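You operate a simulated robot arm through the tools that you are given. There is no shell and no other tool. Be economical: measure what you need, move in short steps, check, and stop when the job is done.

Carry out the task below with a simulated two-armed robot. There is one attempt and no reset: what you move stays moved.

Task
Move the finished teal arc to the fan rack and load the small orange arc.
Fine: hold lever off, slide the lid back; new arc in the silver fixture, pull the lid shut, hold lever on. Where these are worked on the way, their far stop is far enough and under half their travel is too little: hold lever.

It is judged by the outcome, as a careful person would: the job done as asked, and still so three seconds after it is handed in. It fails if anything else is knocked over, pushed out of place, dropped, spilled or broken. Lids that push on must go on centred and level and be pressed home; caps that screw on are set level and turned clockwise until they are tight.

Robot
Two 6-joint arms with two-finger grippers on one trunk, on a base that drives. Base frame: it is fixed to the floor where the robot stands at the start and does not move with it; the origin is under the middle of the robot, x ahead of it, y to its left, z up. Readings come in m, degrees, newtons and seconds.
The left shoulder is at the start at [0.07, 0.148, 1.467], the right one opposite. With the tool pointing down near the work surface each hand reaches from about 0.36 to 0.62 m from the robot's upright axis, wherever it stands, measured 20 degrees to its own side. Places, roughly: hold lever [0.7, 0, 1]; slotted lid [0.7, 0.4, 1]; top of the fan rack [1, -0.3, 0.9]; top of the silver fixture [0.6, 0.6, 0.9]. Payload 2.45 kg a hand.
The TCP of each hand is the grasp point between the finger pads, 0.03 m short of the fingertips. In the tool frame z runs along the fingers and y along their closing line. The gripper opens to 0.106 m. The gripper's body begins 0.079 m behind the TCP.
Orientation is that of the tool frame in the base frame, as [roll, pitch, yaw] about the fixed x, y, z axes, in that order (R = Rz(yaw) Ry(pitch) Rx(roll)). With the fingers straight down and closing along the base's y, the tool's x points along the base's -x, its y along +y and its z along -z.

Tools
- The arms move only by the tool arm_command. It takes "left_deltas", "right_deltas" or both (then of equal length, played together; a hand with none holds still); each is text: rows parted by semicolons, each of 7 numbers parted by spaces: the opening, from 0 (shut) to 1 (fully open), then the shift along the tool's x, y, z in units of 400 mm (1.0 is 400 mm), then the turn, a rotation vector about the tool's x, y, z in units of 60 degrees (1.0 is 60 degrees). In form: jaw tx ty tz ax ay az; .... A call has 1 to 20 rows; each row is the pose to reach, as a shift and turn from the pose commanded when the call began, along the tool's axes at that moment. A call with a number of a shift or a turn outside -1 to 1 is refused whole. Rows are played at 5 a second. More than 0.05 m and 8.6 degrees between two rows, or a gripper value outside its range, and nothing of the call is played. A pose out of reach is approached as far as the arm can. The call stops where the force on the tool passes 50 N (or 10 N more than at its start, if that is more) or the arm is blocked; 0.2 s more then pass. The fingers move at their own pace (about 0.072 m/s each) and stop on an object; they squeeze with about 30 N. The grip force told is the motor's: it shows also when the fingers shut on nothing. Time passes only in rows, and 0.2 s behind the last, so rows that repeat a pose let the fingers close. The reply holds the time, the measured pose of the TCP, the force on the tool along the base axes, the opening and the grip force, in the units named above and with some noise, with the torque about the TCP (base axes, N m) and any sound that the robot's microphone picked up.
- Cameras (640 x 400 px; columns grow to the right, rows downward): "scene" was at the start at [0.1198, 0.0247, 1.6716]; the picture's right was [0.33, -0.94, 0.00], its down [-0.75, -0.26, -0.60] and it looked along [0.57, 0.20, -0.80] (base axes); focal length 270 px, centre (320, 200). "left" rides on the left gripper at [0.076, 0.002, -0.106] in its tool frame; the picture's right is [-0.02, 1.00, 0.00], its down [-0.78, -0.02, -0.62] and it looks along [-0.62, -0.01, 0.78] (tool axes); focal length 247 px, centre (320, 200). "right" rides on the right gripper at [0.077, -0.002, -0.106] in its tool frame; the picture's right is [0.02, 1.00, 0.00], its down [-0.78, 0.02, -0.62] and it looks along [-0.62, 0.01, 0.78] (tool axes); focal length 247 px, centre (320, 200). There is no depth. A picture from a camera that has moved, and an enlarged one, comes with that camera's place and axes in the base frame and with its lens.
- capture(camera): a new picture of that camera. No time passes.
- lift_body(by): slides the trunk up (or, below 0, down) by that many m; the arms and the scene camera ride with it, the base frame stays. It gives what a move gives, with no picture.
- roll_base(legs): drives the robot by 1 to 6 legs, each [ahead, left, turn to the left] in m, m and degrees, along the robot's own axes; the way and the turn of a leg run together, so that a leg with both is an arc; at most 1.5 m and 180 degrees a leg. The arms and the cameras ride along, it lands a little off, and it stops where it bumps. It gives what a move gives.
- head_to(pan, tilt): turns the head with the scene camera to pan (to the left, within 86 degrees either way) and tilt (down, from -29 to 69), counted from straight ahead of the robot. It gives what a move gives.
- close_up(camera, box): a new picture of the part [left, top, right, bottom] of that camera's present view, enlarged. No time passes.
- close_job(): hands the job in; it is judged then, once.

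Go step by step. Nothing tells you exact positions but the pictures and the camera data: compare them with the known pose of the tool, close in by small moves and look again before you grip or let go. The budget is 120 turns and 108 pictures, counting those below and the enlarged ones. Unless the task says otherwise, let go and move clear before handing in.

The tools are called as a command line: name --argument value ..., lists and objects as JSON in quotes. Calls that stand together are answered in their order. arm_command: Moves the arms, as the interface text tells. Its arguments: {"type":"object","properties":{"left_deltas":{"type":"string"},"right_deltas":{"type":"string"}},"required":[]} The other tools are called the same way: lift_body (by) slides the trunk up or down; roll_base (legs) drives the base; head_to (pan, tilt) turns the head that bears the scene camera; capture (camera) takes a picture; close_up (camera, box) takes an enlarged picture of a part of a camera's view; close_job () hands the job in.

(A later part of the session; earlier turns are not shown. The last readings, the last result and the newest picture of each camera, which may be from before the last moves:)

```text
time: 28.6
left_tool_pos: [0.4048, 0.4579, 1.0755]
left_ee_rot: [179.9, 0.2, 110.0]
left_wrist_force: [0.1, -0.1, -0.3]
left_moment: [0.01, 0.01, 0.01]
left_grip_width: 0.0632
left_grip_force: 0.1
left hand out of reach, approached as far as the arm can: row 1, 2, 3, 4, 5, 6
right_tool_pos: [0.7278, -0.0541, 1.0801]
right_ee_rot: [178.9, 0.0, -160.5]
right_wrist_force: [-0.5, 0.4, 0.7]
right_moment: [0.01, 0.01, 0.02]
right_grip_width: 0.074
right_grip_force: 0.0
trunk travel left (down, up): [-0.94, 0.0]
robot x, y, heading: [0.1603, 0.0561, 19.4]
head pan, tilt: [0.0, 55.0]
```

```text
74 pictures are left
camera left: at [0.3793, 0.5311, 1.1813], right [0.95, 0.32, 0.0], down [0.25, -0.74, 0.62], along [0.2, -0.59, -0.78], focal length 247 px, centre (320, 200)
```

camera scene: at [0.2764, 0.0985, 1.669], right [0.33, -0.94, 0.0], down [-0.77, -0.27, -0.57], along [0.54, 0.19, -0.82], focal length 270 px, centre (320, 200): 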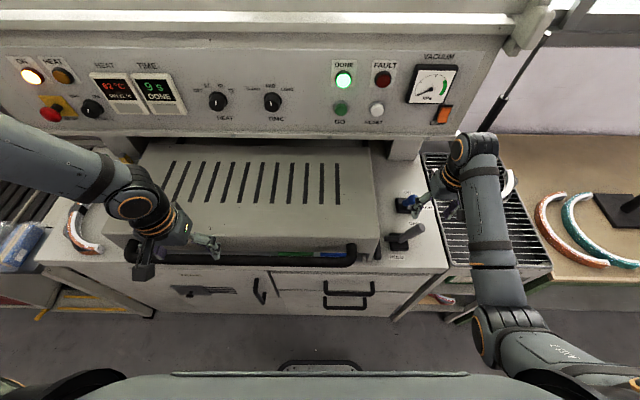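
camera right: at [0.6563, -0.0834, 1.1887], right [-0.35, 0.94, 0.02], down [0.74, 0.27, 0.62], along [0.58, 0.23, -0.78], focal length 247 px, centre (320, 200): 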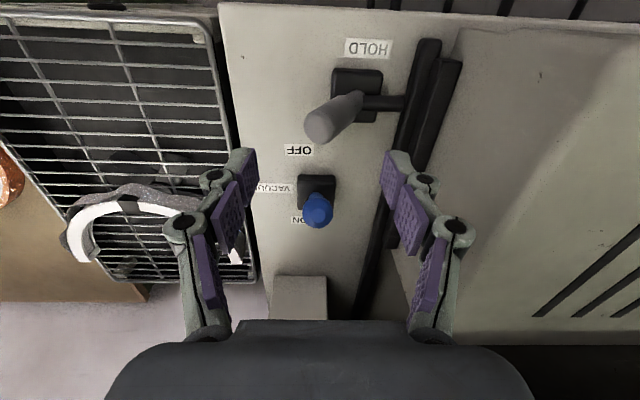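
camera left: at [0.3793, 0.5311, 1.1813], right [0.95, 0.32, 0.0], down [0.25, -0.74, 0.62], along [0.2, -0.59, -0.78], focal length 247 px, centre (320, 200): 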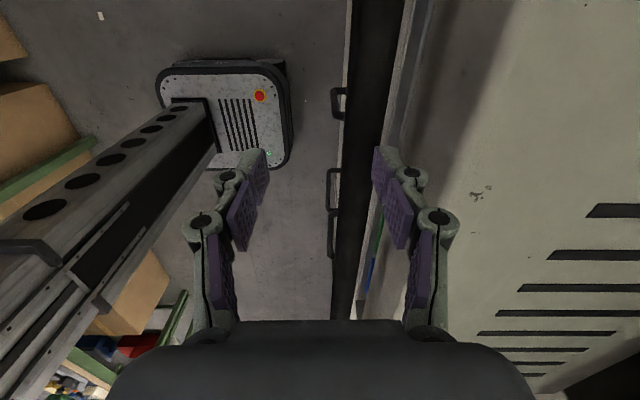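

The hand is too close to my axis there. I'll back the base off 8 cm and extend.

roll_base --legs '[[-0.08, 0, 0]]'

arm_command --left_deltas "0.6 -0.04 0.1 0 0 0 0; 0.6 -0.08 0.2 0 0 0 0; 0.6 -0.13 0.3 0.03 0 0 0; 0.6 -0.18 0.32 0.06 0 0 0; 0.6 -0.18 0.32 0.06 0 0 0"

capture --camera "left"

```text
time: 29.6
left_tool_pos: [0.3374, 0.4354, 1.073]
left_ee_rot: [-179.7, 0.2, 110.0]
left_wrist_force: [1.4, -0.4, -0.1]
left_moment: [-0.06, 0.1, -0.02]
left_grip_width: 0.0637
left_grip_force: 0.1
right_tool_pos: [0.6612, -0.0777, 1.0776]
right_ee_rot: [178.9, -0.4, -160.4]
right_wrist_force: [0.5, -0.1, -0.2]
right_moment: [-0.02, 0.04, -0.02]
right_grip_width: 0.0744
right_grip_force: 0.0
trunk travel left (down, up): [-0.94, 0.0]
robot x, y, heading: [0.0854, 0.0293, 19.3]
head pan, tilt: [0.0, 55.0]
```

```text
time: 30.8
left_tool_pos: [0.3696, 0.4754, 1.0937]
left_ee_rot: [179.9, 0.3, 110.0]
left_wrist_force: [0.3, 0.1, -0.3]
left_moment: [0.01, 0.03, 0.03]
left_grip_width: 0.0634
left_grip_force: 0.1
left hand out of reach, approached as far as the arm can: row 1, 2, 3, 4, 5
right_tool_pos: [0.6558, -0.0783, 1.081]
right_ee_rot: [178.9, -0.1, -160.4]
right_wrist_force: [-0.7, 0.0, -0.5]
right_moment: [-0.02, 0.02, 0.02]
right_grip_width: 0.0739
right_grip_force: 0.0
trunk travel left (down, up): [-0.94, 0.0]
robot x, y, heading: [0.089, 0.0263, 19.5]
head pan, tilt: [0.0, 55.0]
```

```text
73 pictures are left
camera left: at [0.3443, 0.5476, 1.1993], right [0.95, 0.32, 0.0], down [0.25, -0.74, 0.62], along [0.2, -0.59, -0.78], focal length 247 px, centre (320, 200)
```

left: 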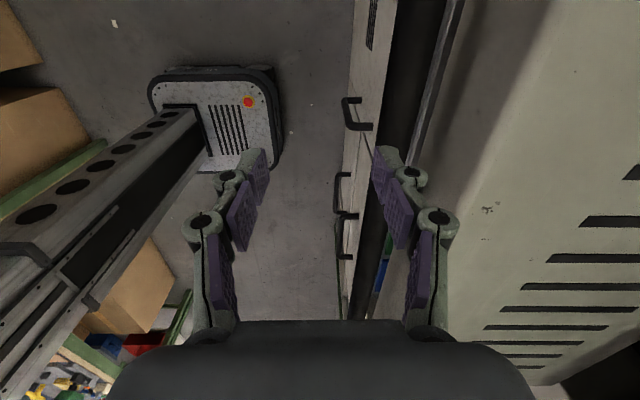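

The arm seems caught at its inner limit. I'll try extending straight forward first.

arm_command --left_deltas "0.6 0 0.06 0 0 0 0; 0.6 0 0.12 0 0 0 0; 0.6 0 0.18 0 0 0 0; 0.6 0 0.18 0 0 0 0"

```text
time: 31.8
left_tool_pos: [0.3994, 0.52, 1.1084]
left_ee_rot: [179.9, 0.3, 110.0]
left_wrist_force: [0.2, -0.2, 0.8]
left_moment: [0.01, 0.0, 0.03]
left_grip_width: 0.0635
left_grip_force: 0.1
left hand out of reach, approached as far as the arm can: row 1, 2, 3, 4
right_tool_pos: [0.6547, -0.0795, 1.0806]
right_ee_rot: [178.9, 0.0, -160.5]
right_wrist_force: [0.7, -0.3, 1.0]
right_moment: [-0.01, 0.03, 0.04]
right_grip_width: 0.0742
right_grip_force: 0.0
trunk travel left (down, up): [-0.94, 0.0]
robot x, y, heading: [0.0868, 0.0307, 19.7]
head pan, tilt: [0.0, 55.0]
```

I'll probe whether the present commanded pose counts as reachable with a null move.

arm_command --left_deltas "0.6 0 0 0 0 0 0; 0.6 0 0 0 0 0 0"

head_to --pan 35 --tilt 40

capture --camera "scene"

```text
time: 32.4
left_tool_pos: [0.3974, 0.5181, 1.1086]
left_ee_rot: [179.9, 0.3, 110.1]
left_wrist_force: [0.1, 0.5, -0.4]
left_moment: [-0.02, 0.01, 0.01]
left_grip_width: 0.0635
left_grip_force: 0.0
right_tool_pos: [0.6539, -0.0795, 1.0814]
right_ee_rot: [178.9, 0.0, -160.4]
right_wrist_force: [0.3, 0.3, -0.8]
right_moment: [0.0, -0.01, -0.01]
right_grip_width: 0.0742
right_grip_force: 0.0
trunk travel left (down, up): [-0.94, 0.0]
robot x, y, heading: [0.0887, 0.0329, 19.2]
head pan, tilt: [0.0, 55.0]
```

```text
time: 33.4
left_tool_pos: [0.3985, 0.5181, 1.1085]
left_ee_rot: [179.9, 0.2, 109.9]
left_wrist_force: [0.4, 0.8, -0.7]
left_moment: [-0.01, 0.0, 0.0]
left_grip_width: 0.0635
left_grip_force: 0.1
right_tool_pos: [0.6555, -0.0792, 1.0806]
right_ee_rot: [179.0, 0.0, -160.4]
right_wrist_force: [0.1, 0.1, 0.1]
right_moment: [0.0, 0.01, 0.0]
right_grip_width: 0.0743
right_grip_force: 0.0
trunk travel left (down, up): [-0.94, 0.0]
robot x, y, heading: [0.087, 0.0344, 19.4]
head pan, tilt: [35.0, 40.0]
```

```text
72 pictures are left
camera scene: at [0.1835, 0.1168, 1.6897], right [0.81, -0.58, 0.0], down [-0.37, -0.52, -0.77], along [0.45, 0.62, -0.64], focal length 270 px, centre (320, 200)
```

scene: 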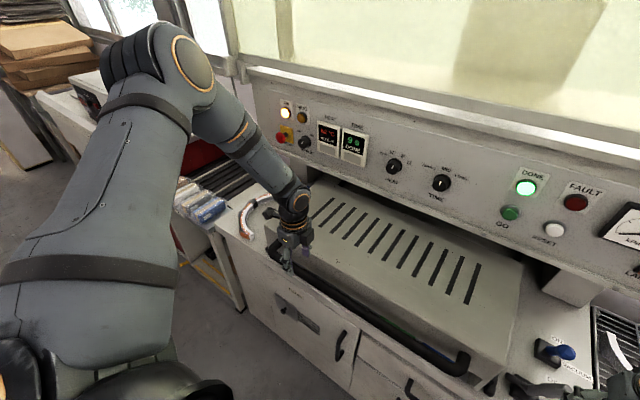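

A null move is fine, so the commanded pose resets each time. I'll try going down, then inward.

arm_command --left_deltas "0.6 0 0 0.05 0 0 0; 0.6 0 0 0.1 0 0 0; 0.6 0 0 0.1 0 0 0"

arm_command --left_deltas "0.6 -0.06 0 0 0 0 0; 0.6 -0.12 0 0 0 0 0; 0.6 -0.12 0 0 0 0 0"

```text
time: 34.2
left_tool_pos: [0.3903, 0.5261, 1.0719]
left_ee_rot: [179.9, 0.2, 110.0]
left_wrist_force: [-0.2, 0.2, -0.1]
left_moment: [0.01, 0.0, -0.01]
left_grip_width: 0.0638
left_grip_force: 0.1
left hand out of reach, approached as far as the arm can: row 1, 2, 3
right_tool_pos: [0.6545, -0.0797, 1.0812]
right_ee_rot: [179.0, 0.1, -160.5]
right_wrist_force: [0.4, 0.0, 0.3]
right_moment: [-0.01, -0.03, -0.01]
right_grip_width: 0.0742
right_grip_force: 0.1
trunk travel left (down, up): [-0.94, 0.0]
robot x, y, heading: [0.0874, 0.0346, 19.5]
head pan, tilt: [35.0, 40.0]
```

```text
time: 35.0
left_tool_pos: [0.3801, 0.4974, 1.0828]
left_ee_rot: [179.8, 0.1, 110.0]
left_wrist_force: [-0.5, -0.1, -0.3]
left_moment: [0.0, 0.0, -0.03]
left_grip_width: 0.0633
left_grip_force: 0.2
left hand out of reach, approached as far as the arm can: row 1, 2, 3
right_tool_pos: [0.6545, -0.0776, 1.0815]
right_ee_rot: [179.0, 0.0, -160.4]
right_wrist_force: [-0.3, 0.3, 0.1]
right_moment: [-0.02, -0.04, 0.01]
right_grip_width: 0.0742
right_grip_force: 0.0
trunk travel left (down, up): [-0.94, 0.0]
robot x, y, heading: [0.0888, 0.0304, 19.4]
head pan, tilt: [35.0, 40.0]
```

The left arm seems confined to azimuths beyond about 38°, while the right arm works well near 20°. I'll use the right hand for the lid: back off, shift the base left, and turn the right gripper.

roll_base --legs '[[-0.08, 0, 0], [0, 0.45, 0]]'

arm_command --right_deltas "0.6 0 0 0 0 0 -0.14; 0.6 0 0 0 0 0 -0.28; 0.6 0 0 0 0 0 -0.42; 0.6 0 0 0 0 0 -0.56; 0.6 0 0 0 0 0 -0.7; 0.6 0 0 0 0 0 -0.84; 0.6 0 0 0 0 0 -0.98"

arm_command --right_deltas "0.6 0 0 0 0 0 -0.13; 0.6 0 0 0 0 0 -0.26; 0.6 0 0 0 0 0 -0.39; 0.6 0 0 0 0 0 -0.52"

head_to --pan 0 --tilt 50

capture --camera "right"

capture --camera "scene"

```text
time: 38.4
left_tool_pos: [0.1627, 0.8812, 1.084]
left_ee_rot: [179.7, 0.2, 109.4]
left_wrist_force: [-0.4, 0.5, -0.5]
left_moment: [0.01, 0.0, 0.0]
left_grip_width: 0.0637
left_grip_force: 0.0
right_tool_pos: [0.4325, 0.302, 1.0811]
right_ee_rot: [178.8, 0.0, -161.0]
right_wrist_force: [0.2, -0.8, 0.0]
right_moment: [0.03, 0.01, 0.05]
right_grip_width: 0.074
right_grip_force: 0.1
trunk travel left (down, up): [-0.94, 0.0]
robot x, y, heading: [-0.1362, 0.4173, 18.7]
head pan, tilt: [35.0, 40.0]
```

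```text
time: 40.0
left_tool_pos: [0.1648, 0.883, 1.0825]
left_ee_rot: [179.8, 0.3, 109.5]
left_wrist_force: [-0.1, 0.4, -0.1]
left_moment: [0.04, 0.0, 0.04]
left_grip_width: 0.0634
left_grip_force: 0.1
right_tool_pos: [0.4332, 0.3044, 1.0807]
right_ee_rot: [179.4, 1.0, -102.1]
right_wrist_force: [0.7, 0.4, 0.4]
right_moment: [0.0, -0.01, -0.03]
right_grip_width: 0.0633
right_grip_force: 0.1
trunk travel left (down, up): [-0.94, 0.0]
robot x, y, heading: [-0.1332, 0.4198, 18.9]
head pan, tilt: [35.0, 40.0]
```

```text
time: 41.0
left_tool_pos: [0.1615, 0.8825, 1.0823]
left_ee_rot: [179.7, 0.2, 109.5]
left_wrist_force: [0.7, -0.2, -0.9]
left_moment: [0.01, 0.0, -0.02]
left_grip_width: 0.0639
left_grip_force: 0.1
right_tool_pos: [0.4313, 0.3048, 1.0814]
right_ee_rot: [-179.9, 1.2, -70.7]
right_wrist_force: [0.0, -1.0, -0.2]
right_moment: [-0.03, -0.01, 0.0]
right_grip_width: 0.0635
right_grip_force: 0.0
trunk travel left (down, up): [-0.94, 0.0]
robot x, y, heading: [-0.1345, 0.4196, 19.1]
head pan, tilt: [35.0, 40.0]
```

```text
time: 42.0
left_tool_pos: [0.1628, 0.8825, 1.0829]
left_ee_rot: [179.8, 0.2, 109.4]
left_wrist_force: [0.6, 0.6, 0.3]
left_moment: [-0.06, 0.04, 0.01]
left_grip_width: 0.0637
left_grip_force: 0.1
right_tool_pos: [0.4322, 0.3033, 1.0821]
right_ee_rot: [180.0, 1.1, -71.1]
right_wrist_force: [-0.4, 0.0, 0.2]
right_moment: [-0.01, 0.0, -0.02]
right_grip_width: 0.0636
right_grip_force: 0.0
trunk travel left (down, up): [-0.94, 0.0]
robot x, y, heading: [-0.132, 0.4177, 19.0]
head pan, tilt: [0.0, 50.0]
```

```text
71 pictures are left
camera right: at [0.4586, 0.2295, 1.1872], right [-0.94, -0.35, 0.0], down [-0.27, 0.72, 0.64], along [-0.22, 0.6, -0.77], focal length 247 px, centre (320, 200)
```

right: 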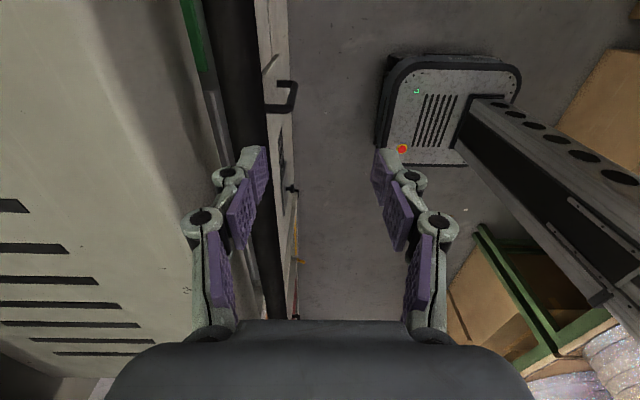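

```text
70 pictures are left
camera scene: at [-0.0137, 0.4604, 1.6756], right [0.32, -0.95, 0.0], down [-0.72, -0.25, -0.64], along [0.61, 0.21, -0.77], focal length 270 px, centre (320, 200)
```

scene: 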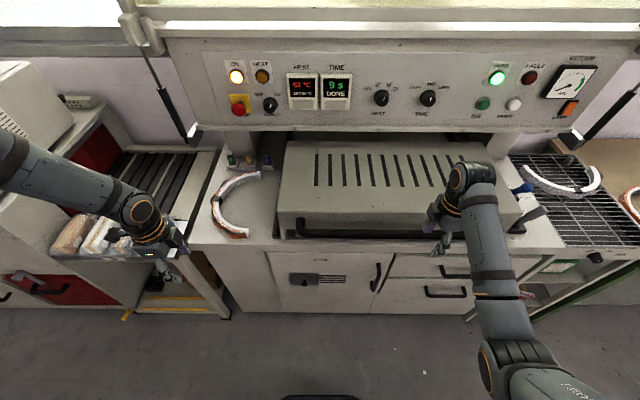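

The right hand is ready; the bar is about 6 cm ahead of it. I'll align and lower partway.

arm_command --right_deltas "0.6 -0.06 -0.05 0 0 0 0; 0.6 -0.12 -0.1 0.03 0 0 0; 0.6 -0.178 -0.16 0.08 0 0 0; 0.6 -0.178 -0.16 0.13 0 0 0; 0.6 -0.178 -0.16 0.13 0 0 0"

capture --camera "right"

```text
time: 43.2
left_tool_pos: [0.1605, 0.8826, 1.0838]
left_ee_rot: [179.6, 0.4, 109.5]
left_wrist_force: [0.2, 0.2, 0.2]
left_moment: [0.0, -0.01, -0.04]
left_grip_width: 0.0636
left_grip_force: 0.2
right_tool_pos: [0.4692, 0.395, 1.0307]
right_ee_rot: [-179.9, 1.1, -71.0]
right_wrist_force: [-7.1, -3.1, 9.0]
right_moment: [0.22, -0.58, 0.0]
right_grip_width: 0.0729
right_grip_force: 0.2
trunk travel left (down, up): [-0.94, 0.0]
robot x, y, heading: [-0.1355, 0.4178, 18.9]
head pan, tilt: [0.0, 50.0]
```

```text
69 pictures are left
camera right: at [0.4942, 0.32, 1.1377], right [-0.94, -0.35, 0.0], down [-0.27, 0.72, 0.64], along [-0.22, 0.6, -0.77], focal length 247 px, centre (320, 200)
```

right: 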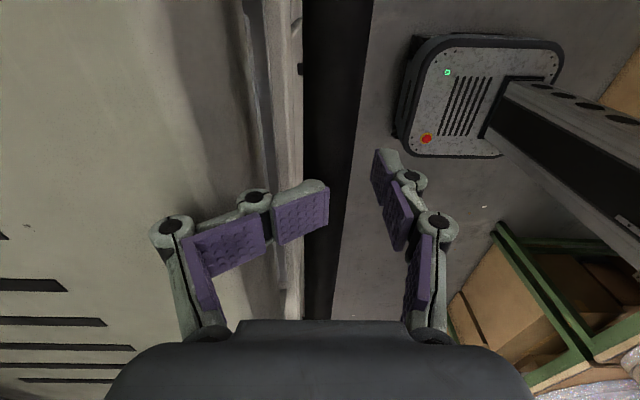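

The back finger touched the lid's front edge. I'll raise at once and look again.

arm_command --right_deltas "0.6 0 0 -0.06 0 0 0; 0.6 0 0.02 -0.12 0 0 0; 0.6 0 0.06 -0.12 0 0 0; 0.6 0 0.06 -0.12 0 0 0"

close_up --camera "right" --box '[120, 0, 440, 330]'

close_up --camera "scene" --box '[270, 150, 540, 310]'

```text
time: 44.2
left_tool_pos: [0.1639, 0.8832, 1.0826]
left_ee_rot: [179.8, 0.2, 109.5]
left_wrist_force: [0.4, -0.3, 0.2]
left_moment: [-0.01, -0.03, 0.0]
left_grip_width: 0.0636
left_grip_force: 0.0
right_tool_pos: [0.4495, 0.3852, 1.0787]
right_ee_rot: [180.0, 1.1, -71.0]
right_wrist_force: [-0.5, 0.1, 0.3]
right_moment: [0.02, -0.02, 0.0]
right_grip_width: 0.0638
right_grip_force: 0.3
trunk travel left (down, up): [-0.94, 0.0]
robot x, y, heading: [-0.1352, 0.4225, 18.8]
head pan, tilt: [0.0, 50.0]
```

```text
1.21 times, centred on (280, 165) of right
camera zoom: at [0.4753, 0.3111, 1.1842], right [-0.94, -0.35, 0.0], down [-0.27, 0.72, 0.64], along [-0.22, 0.6, -0.77], focal length 299 px, centre (368, 242)
```

zoom: 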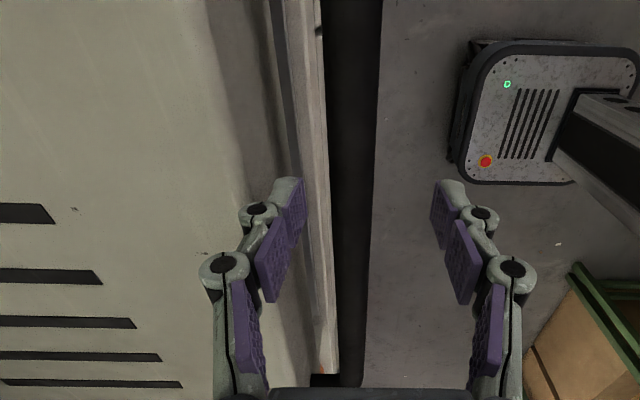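

```text
2.37 times, centred on (405, 230) of scene
camera zoom: at [-0.0125, 0.4605, 1.6755], right [0.32, -0.95, 0.0], down [-0.73, -0.25, -0.64], along [0.61, 0.21, -0.77], focal length 640 px, centre (118, 129)
```

zoom: 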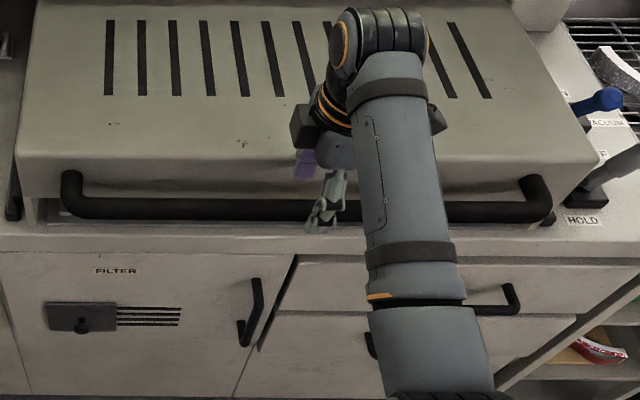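

The bar centre is at x'≈0.563 with ~3 cm behind it. I'll narrow the opening to ~5 cm, centre on the bar and descend.

arm_command --right_deltas "0.48 0 -0.029 0 0 0 0; 0.48 0 -0.029 0.08 0 0 0; 0.48 0 -0.029 0.15 0 0 0; 0.48 0 -0.029 0.15 0 0 0"

capture --camera "right"

```text
time: 45.2
left_tool_pos: [0.1627, 0.8832, 1.0826]
left_ee_rot: [179.9, 0.2, 109.5]
left_wrist_force: [1.2, -0.2, -0.2]
left_moment: [0.0, 0.01, 0.0]
left_grip_width: 0.0635
left_grip_force: 0.1
right_tool_pos: [0.4604, 0.3914, 1.0181]
right_ee_rot: [-180.0, 1.1, -71.0]
right_wrist_force: [0.6, 0.1, -0.4]
right_moment: [0.02, 0.0, 0.01]
right_grip_width: 0.0509
right_grip_force: 0.1
trunk travel left (down, up): [-0.94, 0.0]
robot x, y, heading: [-0.1396, 0.4198, 19.0]
head pan, tilt: [0.0, 50.0]
```

```text
66 pictures are left
camera right: at [0.4866, 0.3163, 1.1239], right [-0.94, -0.35, 0.0], down [-0.27, 0.72, 0.64], along [-0.22, 0.6, -0.77], focal length 247 px, centre (320, 200)
```

right: 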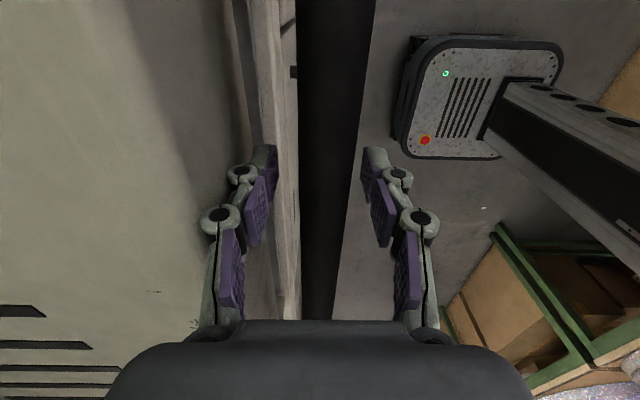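

The bar is centred and there's no contact. I'll continue down and close.

arm_command --right_deltas "0.48 0 0 0.05 0 0 0; 0.48 0 0 0.1 0 0 0; 0.48 0 0 0.1 0 0 0; 0 0 0 0.1 0 0 0; 0 0 0 0.1 0 0 0; 0 0 0 0.1 0 0 0"

capture --camera "right"

```text
time: 46.6
left_tool_pos: [0.1645, 0.8834, 1.0826]
left_ee_rot: [179.9, 0.2, 109.5]
left_wrist_force: [0.5, 0.5, -0.3]
left_moment: [0.01, -0.01, 0.01]
left_grip_width: 0.0638
left_grip_force: 0.2
right_tool_pos: [0.4584, 0.3901, 0.974]
right_ee_rot: [179.5, 1.2, -71.2]
right_wrist_force: [-5.2, 1.6, -25.5]
right_moment: [-0.23, -0.28, -0.74]
right_grip_width: 0.0097
right_grip_force: 34.9
trunk travel left (down, up): [-0.94, 0.0]
robot x, y, heading: [-0.1355, 0.4209, 19.0]
head pan, tilt: [0.0, 50.0]
```

```text
65 pictures are left
camera right: at [0.4862, 0.3162, 1.08], right [-0.94, -0.34, 0.01], down [-0.26, 0.73, 0.64], along [-0.23, 0.6, -0.77], focal length 247 px, centre (320, 200)
```

right: 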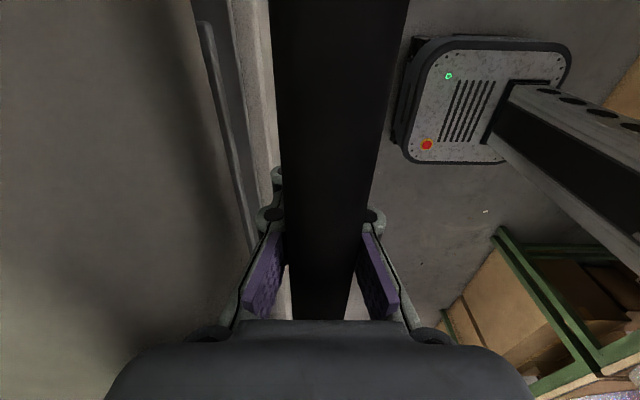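

The fingers have wrapped the bar. I'll push the lid back a bit and check the force.

arm_command --right_deltas "0 0 -0.03 -0.01 0 0 0; 0 0 -0.06 -0.02 0 0 0; 0 0 -0.09 -0.02 0 0 0; 0 0 -0.12 -0.02 0 0 0"

capture --camera "scene"

```text
time: 47.0
left_tool_pos: [0.1638, 0.8824, 1.0832]
left_ee_rot: [179.9, 0.1, 109.5]
left_wrist_force: [0.2, -1.0, -0.3]
left_moment: [0.0, 0.05, 0.02]
left_grip_width: 0.0634
left_grip_force: 0.0
right_tool_pos: [0.4658, 0.3932, 0.9761]
right_ee_rot: [178.9, 1.3, -71.1]
right_wrist_force: [-1.1, -1.8, -9.0]
right_moment: [0.49, -0.18, -0.66]
right_grip_width: 0.0097
right_grip_force: 35.3
trunk travel left (down, up): [-0.94, 0.0]
robot x, y, heading: [-0.1367, 0.4189, 18.9]
head pan, tilt: [0.0, 50.0]
stopped in row 2 (right hand): the force on the tool passed its limit at 53 N (the readings are from after the stop); the commanded pose is now the measured one
```

```text
64 pictures are left
camera scene: at [-0.0109, 0.4603, 1.6759], right [0.32, -0.95, 0.0], down [-0.73, -0.25, -0.64], along [0.61, 0.21, -0.77], focal length 270 px, centre (320, 200)
```

scene: 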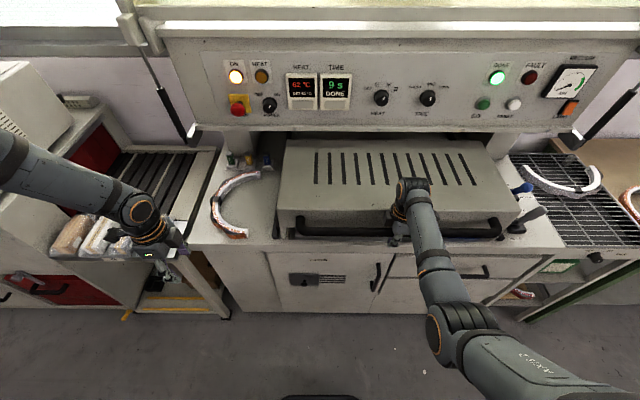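

A force peak stopped it, though the preload has since dropped. I'll retry with gentler steps.

arm_command --right_deltas "0 0 -0.015 0 0 0 0; 0 0 -0.03 0 0 0 0; 0 0 -0.045 0 0 0 0; 0 0 -0.06 0 0 0 0; 0 0 -0.08 0 0 0 0; 0 0 -0.1 0 0 0 0"

```text
time: 48.4
left_tool_pos: [0.1664, 0.883, 1.0831]
left_ee_rot: [180.0, 0.2, 109.5]
left_wrist_force: [-0.1, -0.4, -0.5]
left_moment: [0.01, 0.01, 0.02]
left_grip_width: 0.0637
left_grip_force: 0.0
right_tool_pos: [0.5057, 0.406, 0.9754]
right_ee_rot: [179.2, 1.2, -71.0]
right_wrist_force: [4.7, -1.6, -12.1]
right_moment: [-0.36, 0.49, -0.64]
right_grip_width: 0.0096
right_grip_force: 35.6
trunk travel left (down, up): [-0.94, 0.0]
robot x, y, heading: [-0.132, 0.4226, 18.8]
head pan, tilt: [0.0, 50.0]
```

The lid is sliding. My arm is near full reach, so I'll drive the base ahead 10 cm with the grip held.

roll_base --legs '[[0.1, 0, 0]]'

capture --camera "scene"

```text
time: 49.5
left_tool_pos: [0.2523, 0.9114, 1.0857]
left_ee_rot: [179.5, 0.1, 109.5]
left_wrist_force: [0.3, -0.2, 0.2]
left_moment: [0.03, -0.06, -0.01]
left_grip_width: 0.0636
left_grip_force: 0.0
right_tool_pos: [0.587, 0.4319, 0.9753]
right_ee_rot: [178.8, 1.2, -71.0]
right_wrist_force: [-9.3, -11.4, -11.2]
right_moment: [-0.01, -0.35, -0.56]
right_grip_width: 0.0096
right_grip_force: 35.2
trunk travel left (down, up): [-0.94, 0.0]
robot x, y, heading: [-0.0414, 0.4507, 18.6]
head pan, tilt: [0.0, 50.0]
```

```text
63 pictures are left
camera scene: at [0.0726, 0.4866, 1.676], right [0.32, -0.95, 0.0], down [-0.72, -0.25, -0.65], along [0.61, 0.21, -0.76], focal length 270 px, centre (320, 200)
```

scene: 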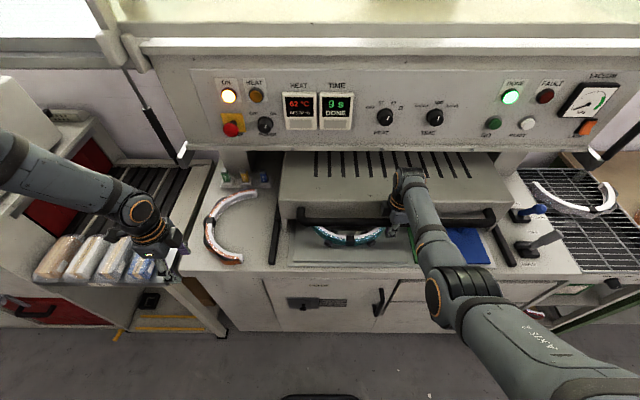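

The lid slides well and a teal arc is coming into view beneath. I'll drive another 10 cm.

roll_base --legs '[[0.1, 0, 0]]'

capture --camera "scene"

```text
time: 50.7
left_tool_pos: [0.3469, 0.9438, 1.0836]
left_ee_rot: [179.7, 0.1, 109.4]
left_wrist_force: [-0.5, 0.1, -0.7]
left_moment: [0.01, -0.07, -0.03]
left_grip_width: 0.0636
left_grip_force: 0.1
right_tool_pos: [0.6771, 0.465, 0.9666]
right_ee_rot: [177.7, 1.3, -71.0]
right_wrist_force: [-10.6, -5.3, -23.5]
right_moment: [-0.35, -0.54, -0.73]
right_grip_width: 0.0062
right_grip_force: 33.0
trunk travel left (down, up): [-0.94, 0.0]
robot x, y, heading: [0.0556, 0.4862, 18.9]
head pan, tilt: [0.0, 50.0]
```

```text
62 pictures are left
camera scene: at [0.1696, 0.5206, 1.6753], right [0.32, -0.95, 0.0], down [-0.72, -0.25, -0.65], along [0.61, 0.21, -0.76], focal length 270 px, centre (320, 200)
```

scene: 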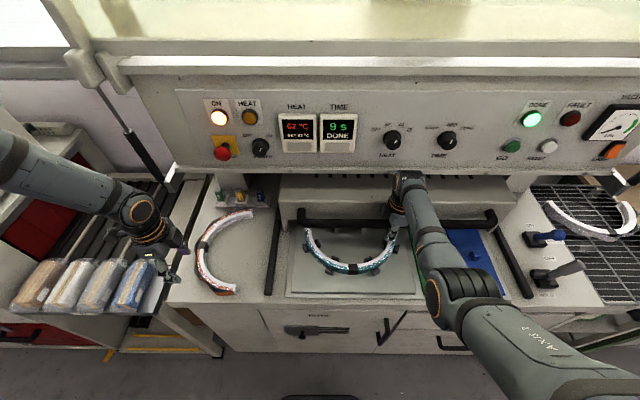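

Nearly back; I'll nudge on 5 cm more and check for a stop.

roll_base --legs '[[0.05, 0, 0]]'

capture --camera "scene"

capture --camera "right"

```text
time: 51.7
left_tool_pos: [0.3869, 0.96, 1.0861]
left_ee_rot: [179.3, 0.3, 109.2]
left_wrist_force: [0.7, 0.3, 0.0]
left_moment: [0.01, 0.0, 0.01]
left_grip_width: 0.0638
left_grip_force: 0.0
right_tool_pos: [0.7094, 0.475, 0.9658]
right_ee_rot: [177.5, 1.2, -71.2]
right_wrist_force: [-0.3, 1.8, 6.3]
right_moment: [0.14, 0.02, -0.55]
right_grip_width: 0.0058
right_grip_force: 32.9
trunk travel left (down, up): [-0.94, 0.0]
robot x, y, heading: [0.0967, 0.4959, 19.0]
head pan, tilt: [0.0, 50.0]
stopped in leg 1: the robot was blocked; the commanded pose is now the measured one
```

```text
61 pictures are left
camera scene: at [0.2028, 0.5356, 1.6768], right [0.32, -0.95, 0.0], down [-0.72, -0.24, -0.65], along [0.62, 0.21, -0.76], focal length 270 px, centre (320, 200)
```

scene: 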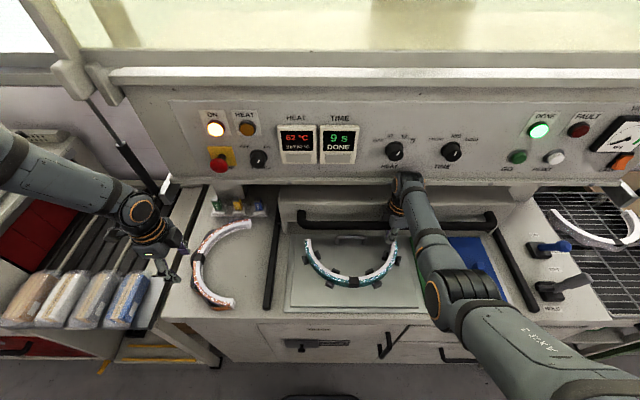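

```text
60 pictures are left
camera right: at [0.7399, 0.4029, 1.0717], right [-0.94, -0.34, 0.04], down [-0.24, 0.73, 0.64], along [-0.25, 0.59, -0.77], focal length 247 px, centre (320, 200)
```

right: 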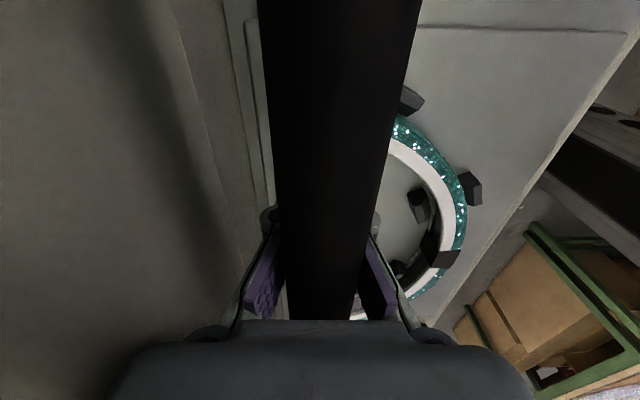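

The lid is at its back stop with the fixture and teal arc fully exposed. I'll release the bar and lift clear.

arm_command --right_deltas "0.45 0 0 0 0 0 0; 0.5 0 0 0 0 0 0; 0.5 0 0 0 0 0 0; 0.5 0 0 -0.05 0 0 0; 0.5 0 0 -0.12 0 0 0; 0.5 0 0 -0.2 0 0 0; 0.5 0 0.06 -0.25 0 0 0; 0.5 0 0.15 -0.28 0 0 0; 0.5 0 0.25 -0.3 0 0 0"

capture --camera "scene"

capture --camera "right"

```text
time: 53.0
left_tool_pos: [0.393, 0.9599, 1.0837]
left_ee_rot: [179.6, 0.2, 109.2]
left_wrist_force: [0.0, -0.4, 0.2]
left_moment: [0.01, -0.05, -0.05]
left_grip_width: 0.0636
left_grip_force: 0.1
right_tool_pos: [0.7116, 0.4738, 1.0121]
right_ee_rot: [175.6, 1.0, -71.4]
right_wrist_force: [-9.6, -5.6, -2.2]
right_moment: [0.53, -1.46, -0.12]
right_grip_width: 0.0531
right_grip_force: 0.0
trunk travel left (down, up): [-0.94, 0.0]
robot x, y, heading: [0.0981, 0.4969, 18.7]
head pan, tilt: [0.0, 50.0]
stopped in row 6 (right hand): the force on the tool passed its limit at 74 N (the readings are from after the stop); the commanded pose is now the measured one
```

```text
59 pictures are left
camera scene: at [0.2135, 0.5374, 1.6762], right [0.32, -0.95, 0.0], down [-0.72, -0.25, -0.64], along [0.61, 0.21, -0.76], focal length 270 px, centre (320, 200)
```

scene: 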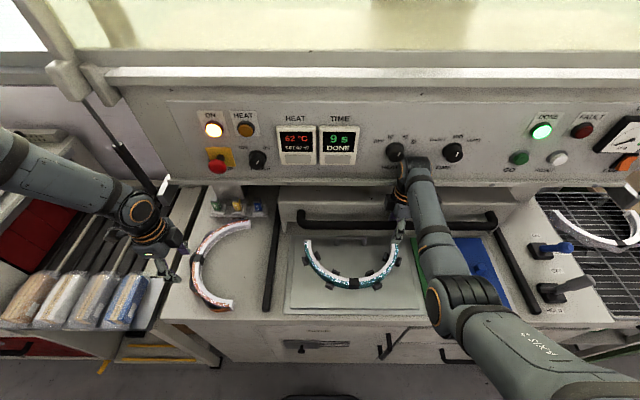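

```text
58 pictures are left
camera right: at [0.7453, 0.4016, 1.118], right [-0.94, -0.34, 0.08], down [-0.22, 0.74, 0.63], along [-0.27, 0.58, -0.77], focal length 247 px, centre (320, 200)
```

right: 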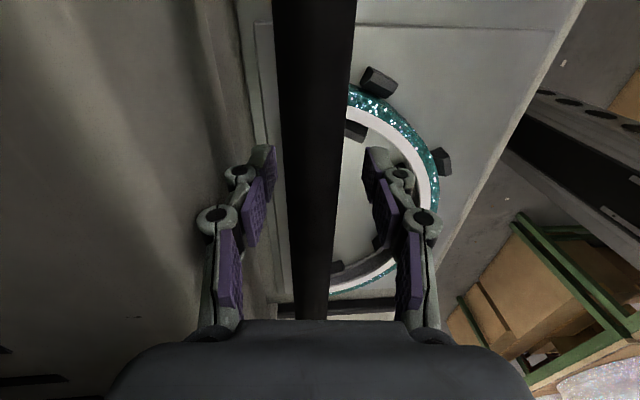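

The wrist met the panel above. I'll tilt the gripper so its top leans toward me, then lift out.

arm_command --right_deltas "0.55 0 0 0.02 0.1 0 0; 0.55 0 0 0.02 0.2 0 0; 0.55 0 0 0.02 0.3 0 0; 0.55 0 0 0 0.35 0 0; 0.55 0 0.01 -0.04 0.35 0 0; 0.55 0 0.02 -0.08 0.35 0 0; 0.55 0 0.03 -0.12 0.35 0 0"

capture --camera "right"

```text
time: 54.6
left_tool_pos: [0.3947, 0.9596, 1.0834]
left_ee_rot: [179.9, 0.1, 109.3]
left_wrist_force: [0.5, -0.3, -0.9]
left_moment: [-0.01, 0.0, -0.01]
left_grip_width: 0.0636
left_grip_force: 0.1
right_tool_pos: [0.7078, 0.4697, 1.0609]
right_ee_rot: [-163.3, 0.9, -71.4]
right_wrist_force: [0.3, -0.4, 0.0]
right_moment: [-0.01, -0.01, -0.03]
right_grip_width: 0.0582
right_grip_force: 0.1
trunk travel left (down, up): [-0.94, 0.0]
robot x, y, heading: [0.0958, 0.5013, 18.8]
head pan, tilt: [0.0, 50.0]
```

```text
57 pictures are left
camera right: at [0.7041, 0.3865, 1.1623], right [-0.9, -0.32, -0.29], down [-0.43, 0.67, 0.6], along [0.0, 0.67, -0.74], focal length 247 px, centre (320, 200)
```

right: 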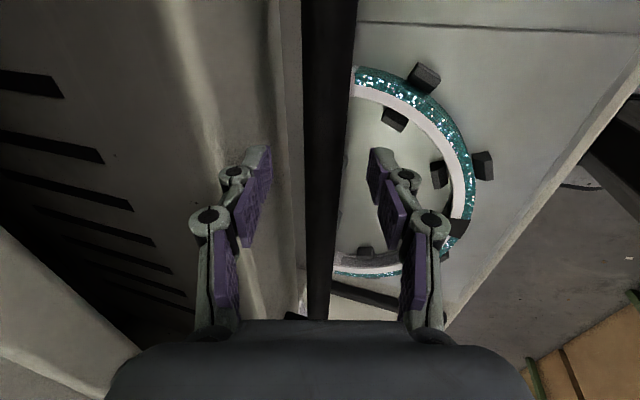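

Clear of the bar. I'll pull straight back and level the gripper.

arm_command --right_deltas "0.55 0 0.1 -0.04 0 0 0; 0.55 0 0.2 -0.08 0 0 0; 0.55 0 0.3 -0.12 -0.1 0 0; 0.55 0 0.3 -0.12 -0.2 0 0; 0.55 0 0.3 -0.12 -0.278 0 0"

capture --camera "scene"

close_up --camera "scene" --box '[170, 200, 430, 340]'

```text
time: 55.8
left_tool_pos: [0.3951, 0.9611, 1.0819]
left_ee_rot: [179.8, 0.3, 109.3]
left_wrist_force: [1.3, -0.2, -0.3]
left_moment: [0.0, 0.02, -0.05]
left_grip_width: 0.0636
left_grip_force: 0.0
right_tool_pos: [0.5869, 0.4287, 1.0708]
right_ee_rot: [-179.9, 1.0, -71.4]
right_wrist_force: [0.6, -0.7, 0.3]
right_moment: [-0.01, -0.01, 0.0]
right_grip_width: 0.0581
right_grip_force: 0.1
trunk travel left (down, up): [-0.94, 0.0]
robot x, y, heading: [0.0945, 0.4982, 18.7]
head pan, tilt: [0.0, 50.0]
```

```text
56 pictures are left
camera scene: at [0.2174, 0.5394, 1.6755], right [0.32, -0.95, 0.0], down [-0.73, -0.25, -0.64], along [0.61, 0.21, -0.77], focal length 270 px, centre (320, 200)
```

scene: 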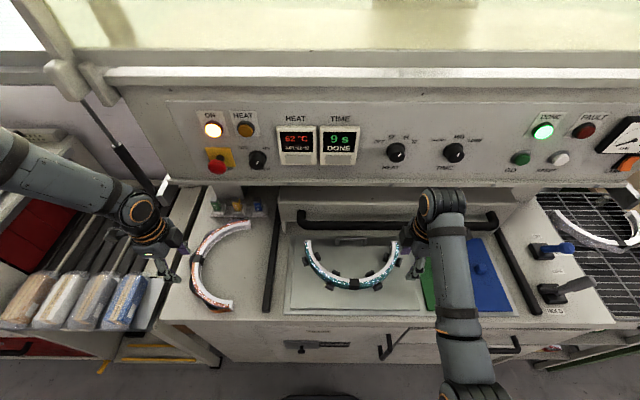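

```text
2.46 times, centred on (300, 270) of scene
camera zoom: at [0.2174, 0.5394, 1.6755], right [0.32, -0.95, 0.0], down [-0.73, -0.25, -0.64], along [0.61, 0.21, -0.77], focal length 665 px, centre (369, 28)
```

zoom: 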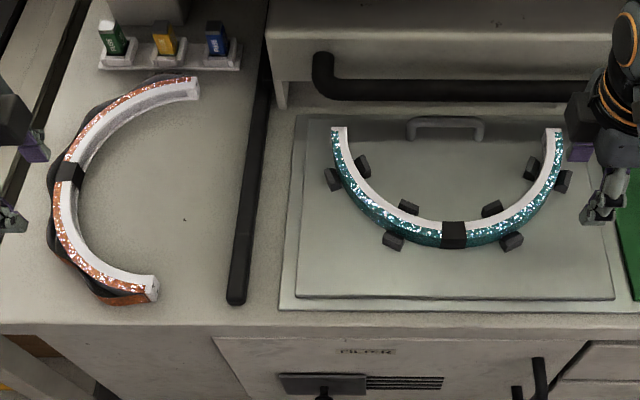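

Both orange arcs look alike in size, so I need to measure. I'll look at the left one from the left hand camera.

capture --camera "left"

close_up --camera "scene" --box '[160, 190, 300, 330]'

close_up --camera "scene" --box '[280, 210, 430, 330]'

```text
54 pictures are left
camera left: at [0.3706, 1.0344, 1.1883], right [0.95, 0.31, 0.0], down [0.24, -0.74, 0.62], along [0.2, -0.59, -0.78], focal length 247 px, centre (320, 200)
```

left: 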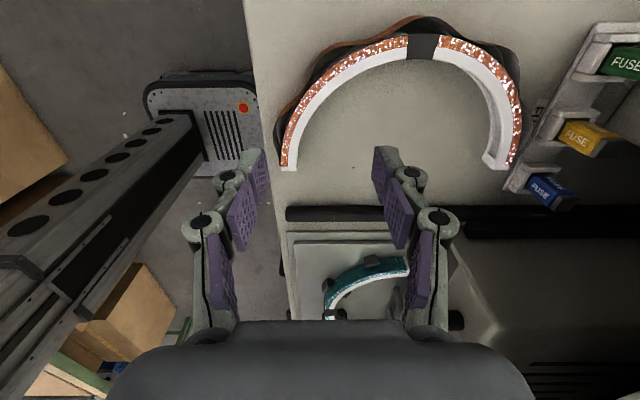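

```text
2.86 times, centred on (230, 260) of scene
camera zoom: at [0.2174, 0.5394, 1.6755], right [0.32, -0.95, 0.0], down [-0.73, -0.25, -0.64], along [0.61, 0.21, -0.77], focal length 772 px, centre (577, 29)
```

zoom: 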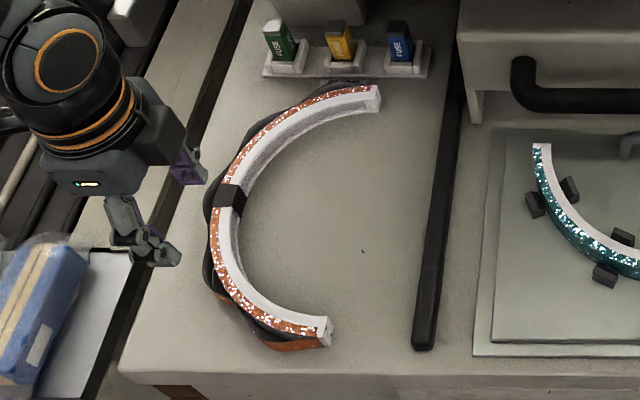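

```text
3.33 times, centred on (355, 270) of scene
camera zoom: at [0.2174, 0.5394, 1.6755], right [0.32, -0.95, 0.0], down [-0.73, -0.25, -0.64], along [0.61, 0.21, -0.77], focal length 900 px, centre (203, -33)
```

zoom: 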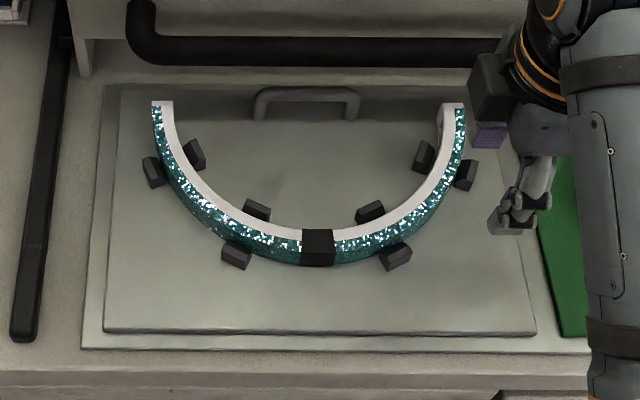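

The teal arc in the fixture has a black centre block, which is the natural grip point at about machine (0.70, 0.338). I'll shift the base 8 cm left and bring the right hand over it.

roll_base --legs '[[0, 0.08, 0]]'

arm_command --right_deltas "0.55 -0.06 0 0 0 0 0; 0.55 -0.12 0 0 0 0 0; 0.55 -0.12 0 0.08 0 0 0; 0.55 -0.12 0 0.16 0 0 0; 0.55 -0.12 0 0.16 0 0 0"

capture --camera "right"

```text
time: 56.9
left_tool_pos: [0.3714, 1.0283, 1.0853]
left_ee_rot: [179.8, -0.2, 109.2]
left_wrist_force: [0.0, -0.5, 1.0]
left_moment: [0.09, 0.03, -0.01]
left_grip_width: 0.0635
left_grip_force: 0.0
right_tool_pos: [0.5627, 0.4968, 1.0688]
right_ee_rot: [-179.8, 1.4, -71.5]
right_wrist_force: [-0.4, -1.3, -0.1]
right_moment: [0.06, 0.01, 0.02]
right_grip_width: 0.0582
right_grip_force: 0.1
trunk travel left (down, up): [-0.94, 0.0]
robot x, y, heading: [0.0702, 0.5735, 18.7]
head pan, tilt: [0.0, 50.0]
```

```text
time: 58.1
left_tool_pos: [0.3703, 1.0339, 1.0827]
left_ee_rot: [179.8, 0.2, 109.2]
left_wrist_force: [-0.8, -0.2, 0.1]
left_moment: [0.0, 0.04, 0.0]
left_grip_width: 0.0636
left_grip_force: 0.1
right_tool_pos: [0.5437, 0.5501, 1.0061]
right_ee_rot: [-179.8, 0.9, -71.4]
right_wrist_force: [-0.6, -0.6, -0.7]
right_moment: [0.01, 0.0, -0.02]
right_grip_width: 0.0581
right_grip_force: 0.1
trunk travel left (down, up): [-0.94, 0.0]
robot x, y, heading: [0.0719, 0.5754, 18.7]
head pan, tilt: [0.0, 50.0]
```

```text
51 pictures are left
camera right: at [0.5686, 0.4752, 1.1127], right [-0.94, -0.34, 0.0], down [-0.26, 0.73, 0.64], along [-0.21, 0.6, -0.77], focal length 247 px, centre (320, 200)
```

right: 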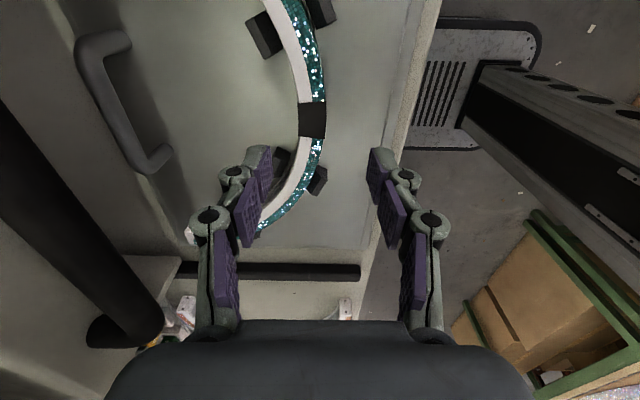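

The block is right under the TCP line (machine ≈0.700, 0.339, top ≈0.919). I'll lower to z≈0.925 and check.

arm_command --right_deltas "0.5 0 -0.015 0.06 0 0 0; 0.5 0 -0.015 0.12 0 0 0; 0.5 0 -0.015 0.16 0 0 0; 0.5 0 -0.015 0.2 0 0 0; 0.5 0 -0.015 0.2 0 0 0"

capture --camera "right"

close_up --camera "scene" --box '[300, 200, 500, 330]'

```text
time: 59.3
left_tool_pos: [0.3704, 1.0346, 1.0832]
left_ee_rot: [179.7, 0.2, 109.2]
left_wrist_force: [-0.4, -0.4, -0.5]
left_moment: [0.01, 0.0, 0.03]
left_grip_width: 0.0632
left_grip_force: 0.0
right_tool_pos: [0.5498, 0.5541, 0.9268]
right_ee_rot: [-179.7, 1.1, -71.4]
right_wrist_force: [-0.6, -0.7, 0.4]
right_moment: [-0.03, 0.02, -0.03]
right_grip_width: 0.0529
right_grip_force: 0.1
trunk travel left (down, up): [-0.94, 0.0]
robot x, y, heading: [0.0704, 0.5707, 18.6]
head pan, tilt: [0.0, 50.0]
```

```text
50 pictures are left
camera right: at [0.5752, 0.4793, 1.0322], right [-0.94, -0.34, 0.0], down [-0.26, 0.73, 0.64], along [-0.21, 0.6, -0.77], focal length 247 px, centre (320, 200)
```

right: 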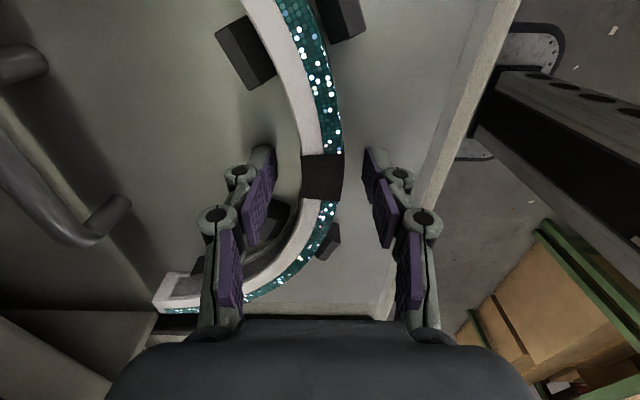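

```text
3.08 times, centred on (400, 265) of scene
camera zoom: at [0.1915, 0.6128, 1.6756], right [0.32, -0.95, 0.0], down [-0.73, -0.24, -0.64], along [0.61, 0.21, -0.77], focal length 831 px, centre (74, 0)
```

zoom: 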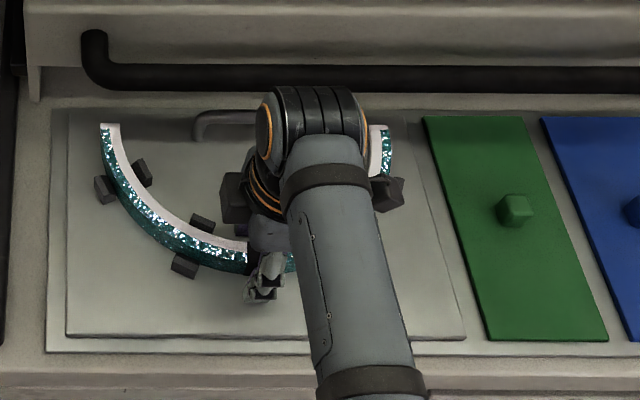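

Well centred. I'll lower slightly more and close on the block.

arm_command --right_deltas "0.5 0 0 0.025 0 0 0; 0.5 0 0 0.025 0 0 0; 0 0 0 0.025 0 0 0; 0 0 0 0.025 0 0 0; 0 0 0 0.025 0 0 0; 0 0 0 0.025 0 0 0"

capture --camera "right"

```text
time: 60.0
left_tool_pos: [0.3619, 1.0332, 1.0862]
left_ee_rot: [179.5, 0.2, 109.1]
left_wrist_force: [-1.2, 1.4, 0.4]
left_moment: [-0.02, -0.05, 0.02]
left_grip_width: 0.0634
left_grip_force: 0.0
right_tool_pos: [0.551, 0.555, 0.9268]
right_ee_rot: [-178.4, 0.8, -71.7]
right_wrist_force: [5.4, -1.3, 28.1]
right_moment: [-0.28, 0.65, -0.28]
right_grip_width: 0.028
right_grip_force: 19.5
trunk travel left (down, up): [-0.94, 0.0]
robot x, y, heading: [0.0727, 0.5705, 18.4]
head pan, tilt: [0.0, 50.0]
stopped in row 3 (right hand): the force on the tool passed its limit at 57 N (the readings are from after the stop); the commanded pose is now the measured one
```

```text
48 pictures are left
camera right: at [0.5722, 0.4794, 1.0327], right [-0.94, -0.34, -0.03], down [-0.28, 0.72, 0.63], along [-0.19, 0.6, -0.77], focal length 247 px, centre (320, 200)
```

right: 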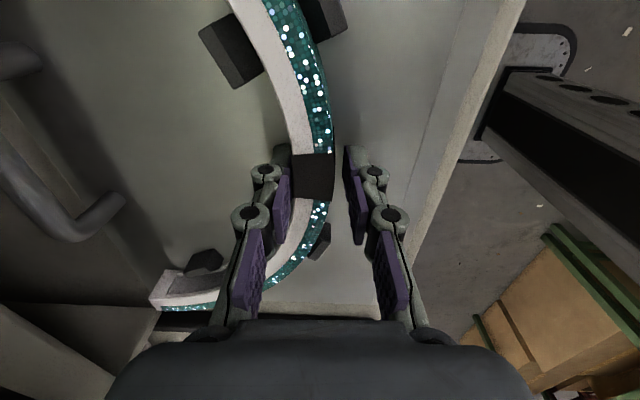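

The fingertips touched the plate. I'll raise 6 mm and close.

arm_command --right_deltas "0.3 0 0 -0.015 0 0 0; 0.3 0 0 -0.02 0 0 0; 0 0 0 -0.02 0 0 0; 0 0 0 -0.02 0 0 0; 0 0 0 -0.02 0 0 0; 0 0 0 -0.02 0 0 0"

capture --camera "right"

```text
time: 61.4
left_tool_pos: [0.3696, 1.0343, 1.0835]
left_ee_rot: [179.9, 0.1, 109.2]
left_wrist_force: [0.3, 0.6, 0.1]
left_moment: [-0.02, 0.01, 0.01]
left_grip_width: 0.0634
left_grip_force: 0.1
right_tool_pos: [0.5522, 0.5546, 0.9265]
right_ee_rot: [-179.5, 1.0, -71.5]
right_wrist_force: [0.2, -0.7, -0.2]
right_moment: [-0.01, 0.08, 0.05]
right_grip_width: 0.0207
right_grip_force: 30.2
trunk travel left (down, up): [-0.94, 0.0]
robot x, y, heading: [0.0726, 0.574, 18.7]
head pan, tilt: [0.0, 50.0]
```

```text
47 pictures are left
camera right: at [0.5769, 0.4796, 1.0336], right [-0.94, -0.34, -0.01], down [-0.27, 0.73, 0.63], along [-0.21, 0.6, -0.77], focal length 247 px, centre (320, 200)
```

right: 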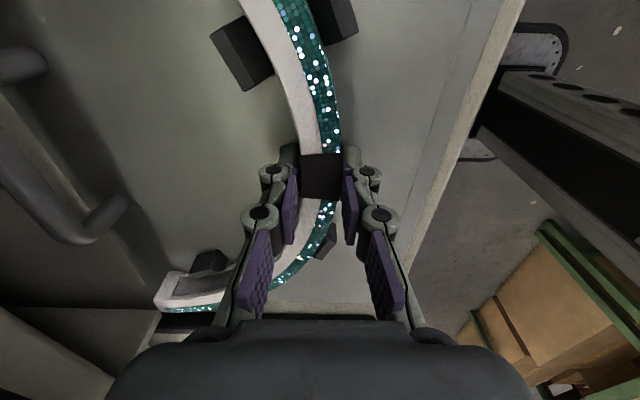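

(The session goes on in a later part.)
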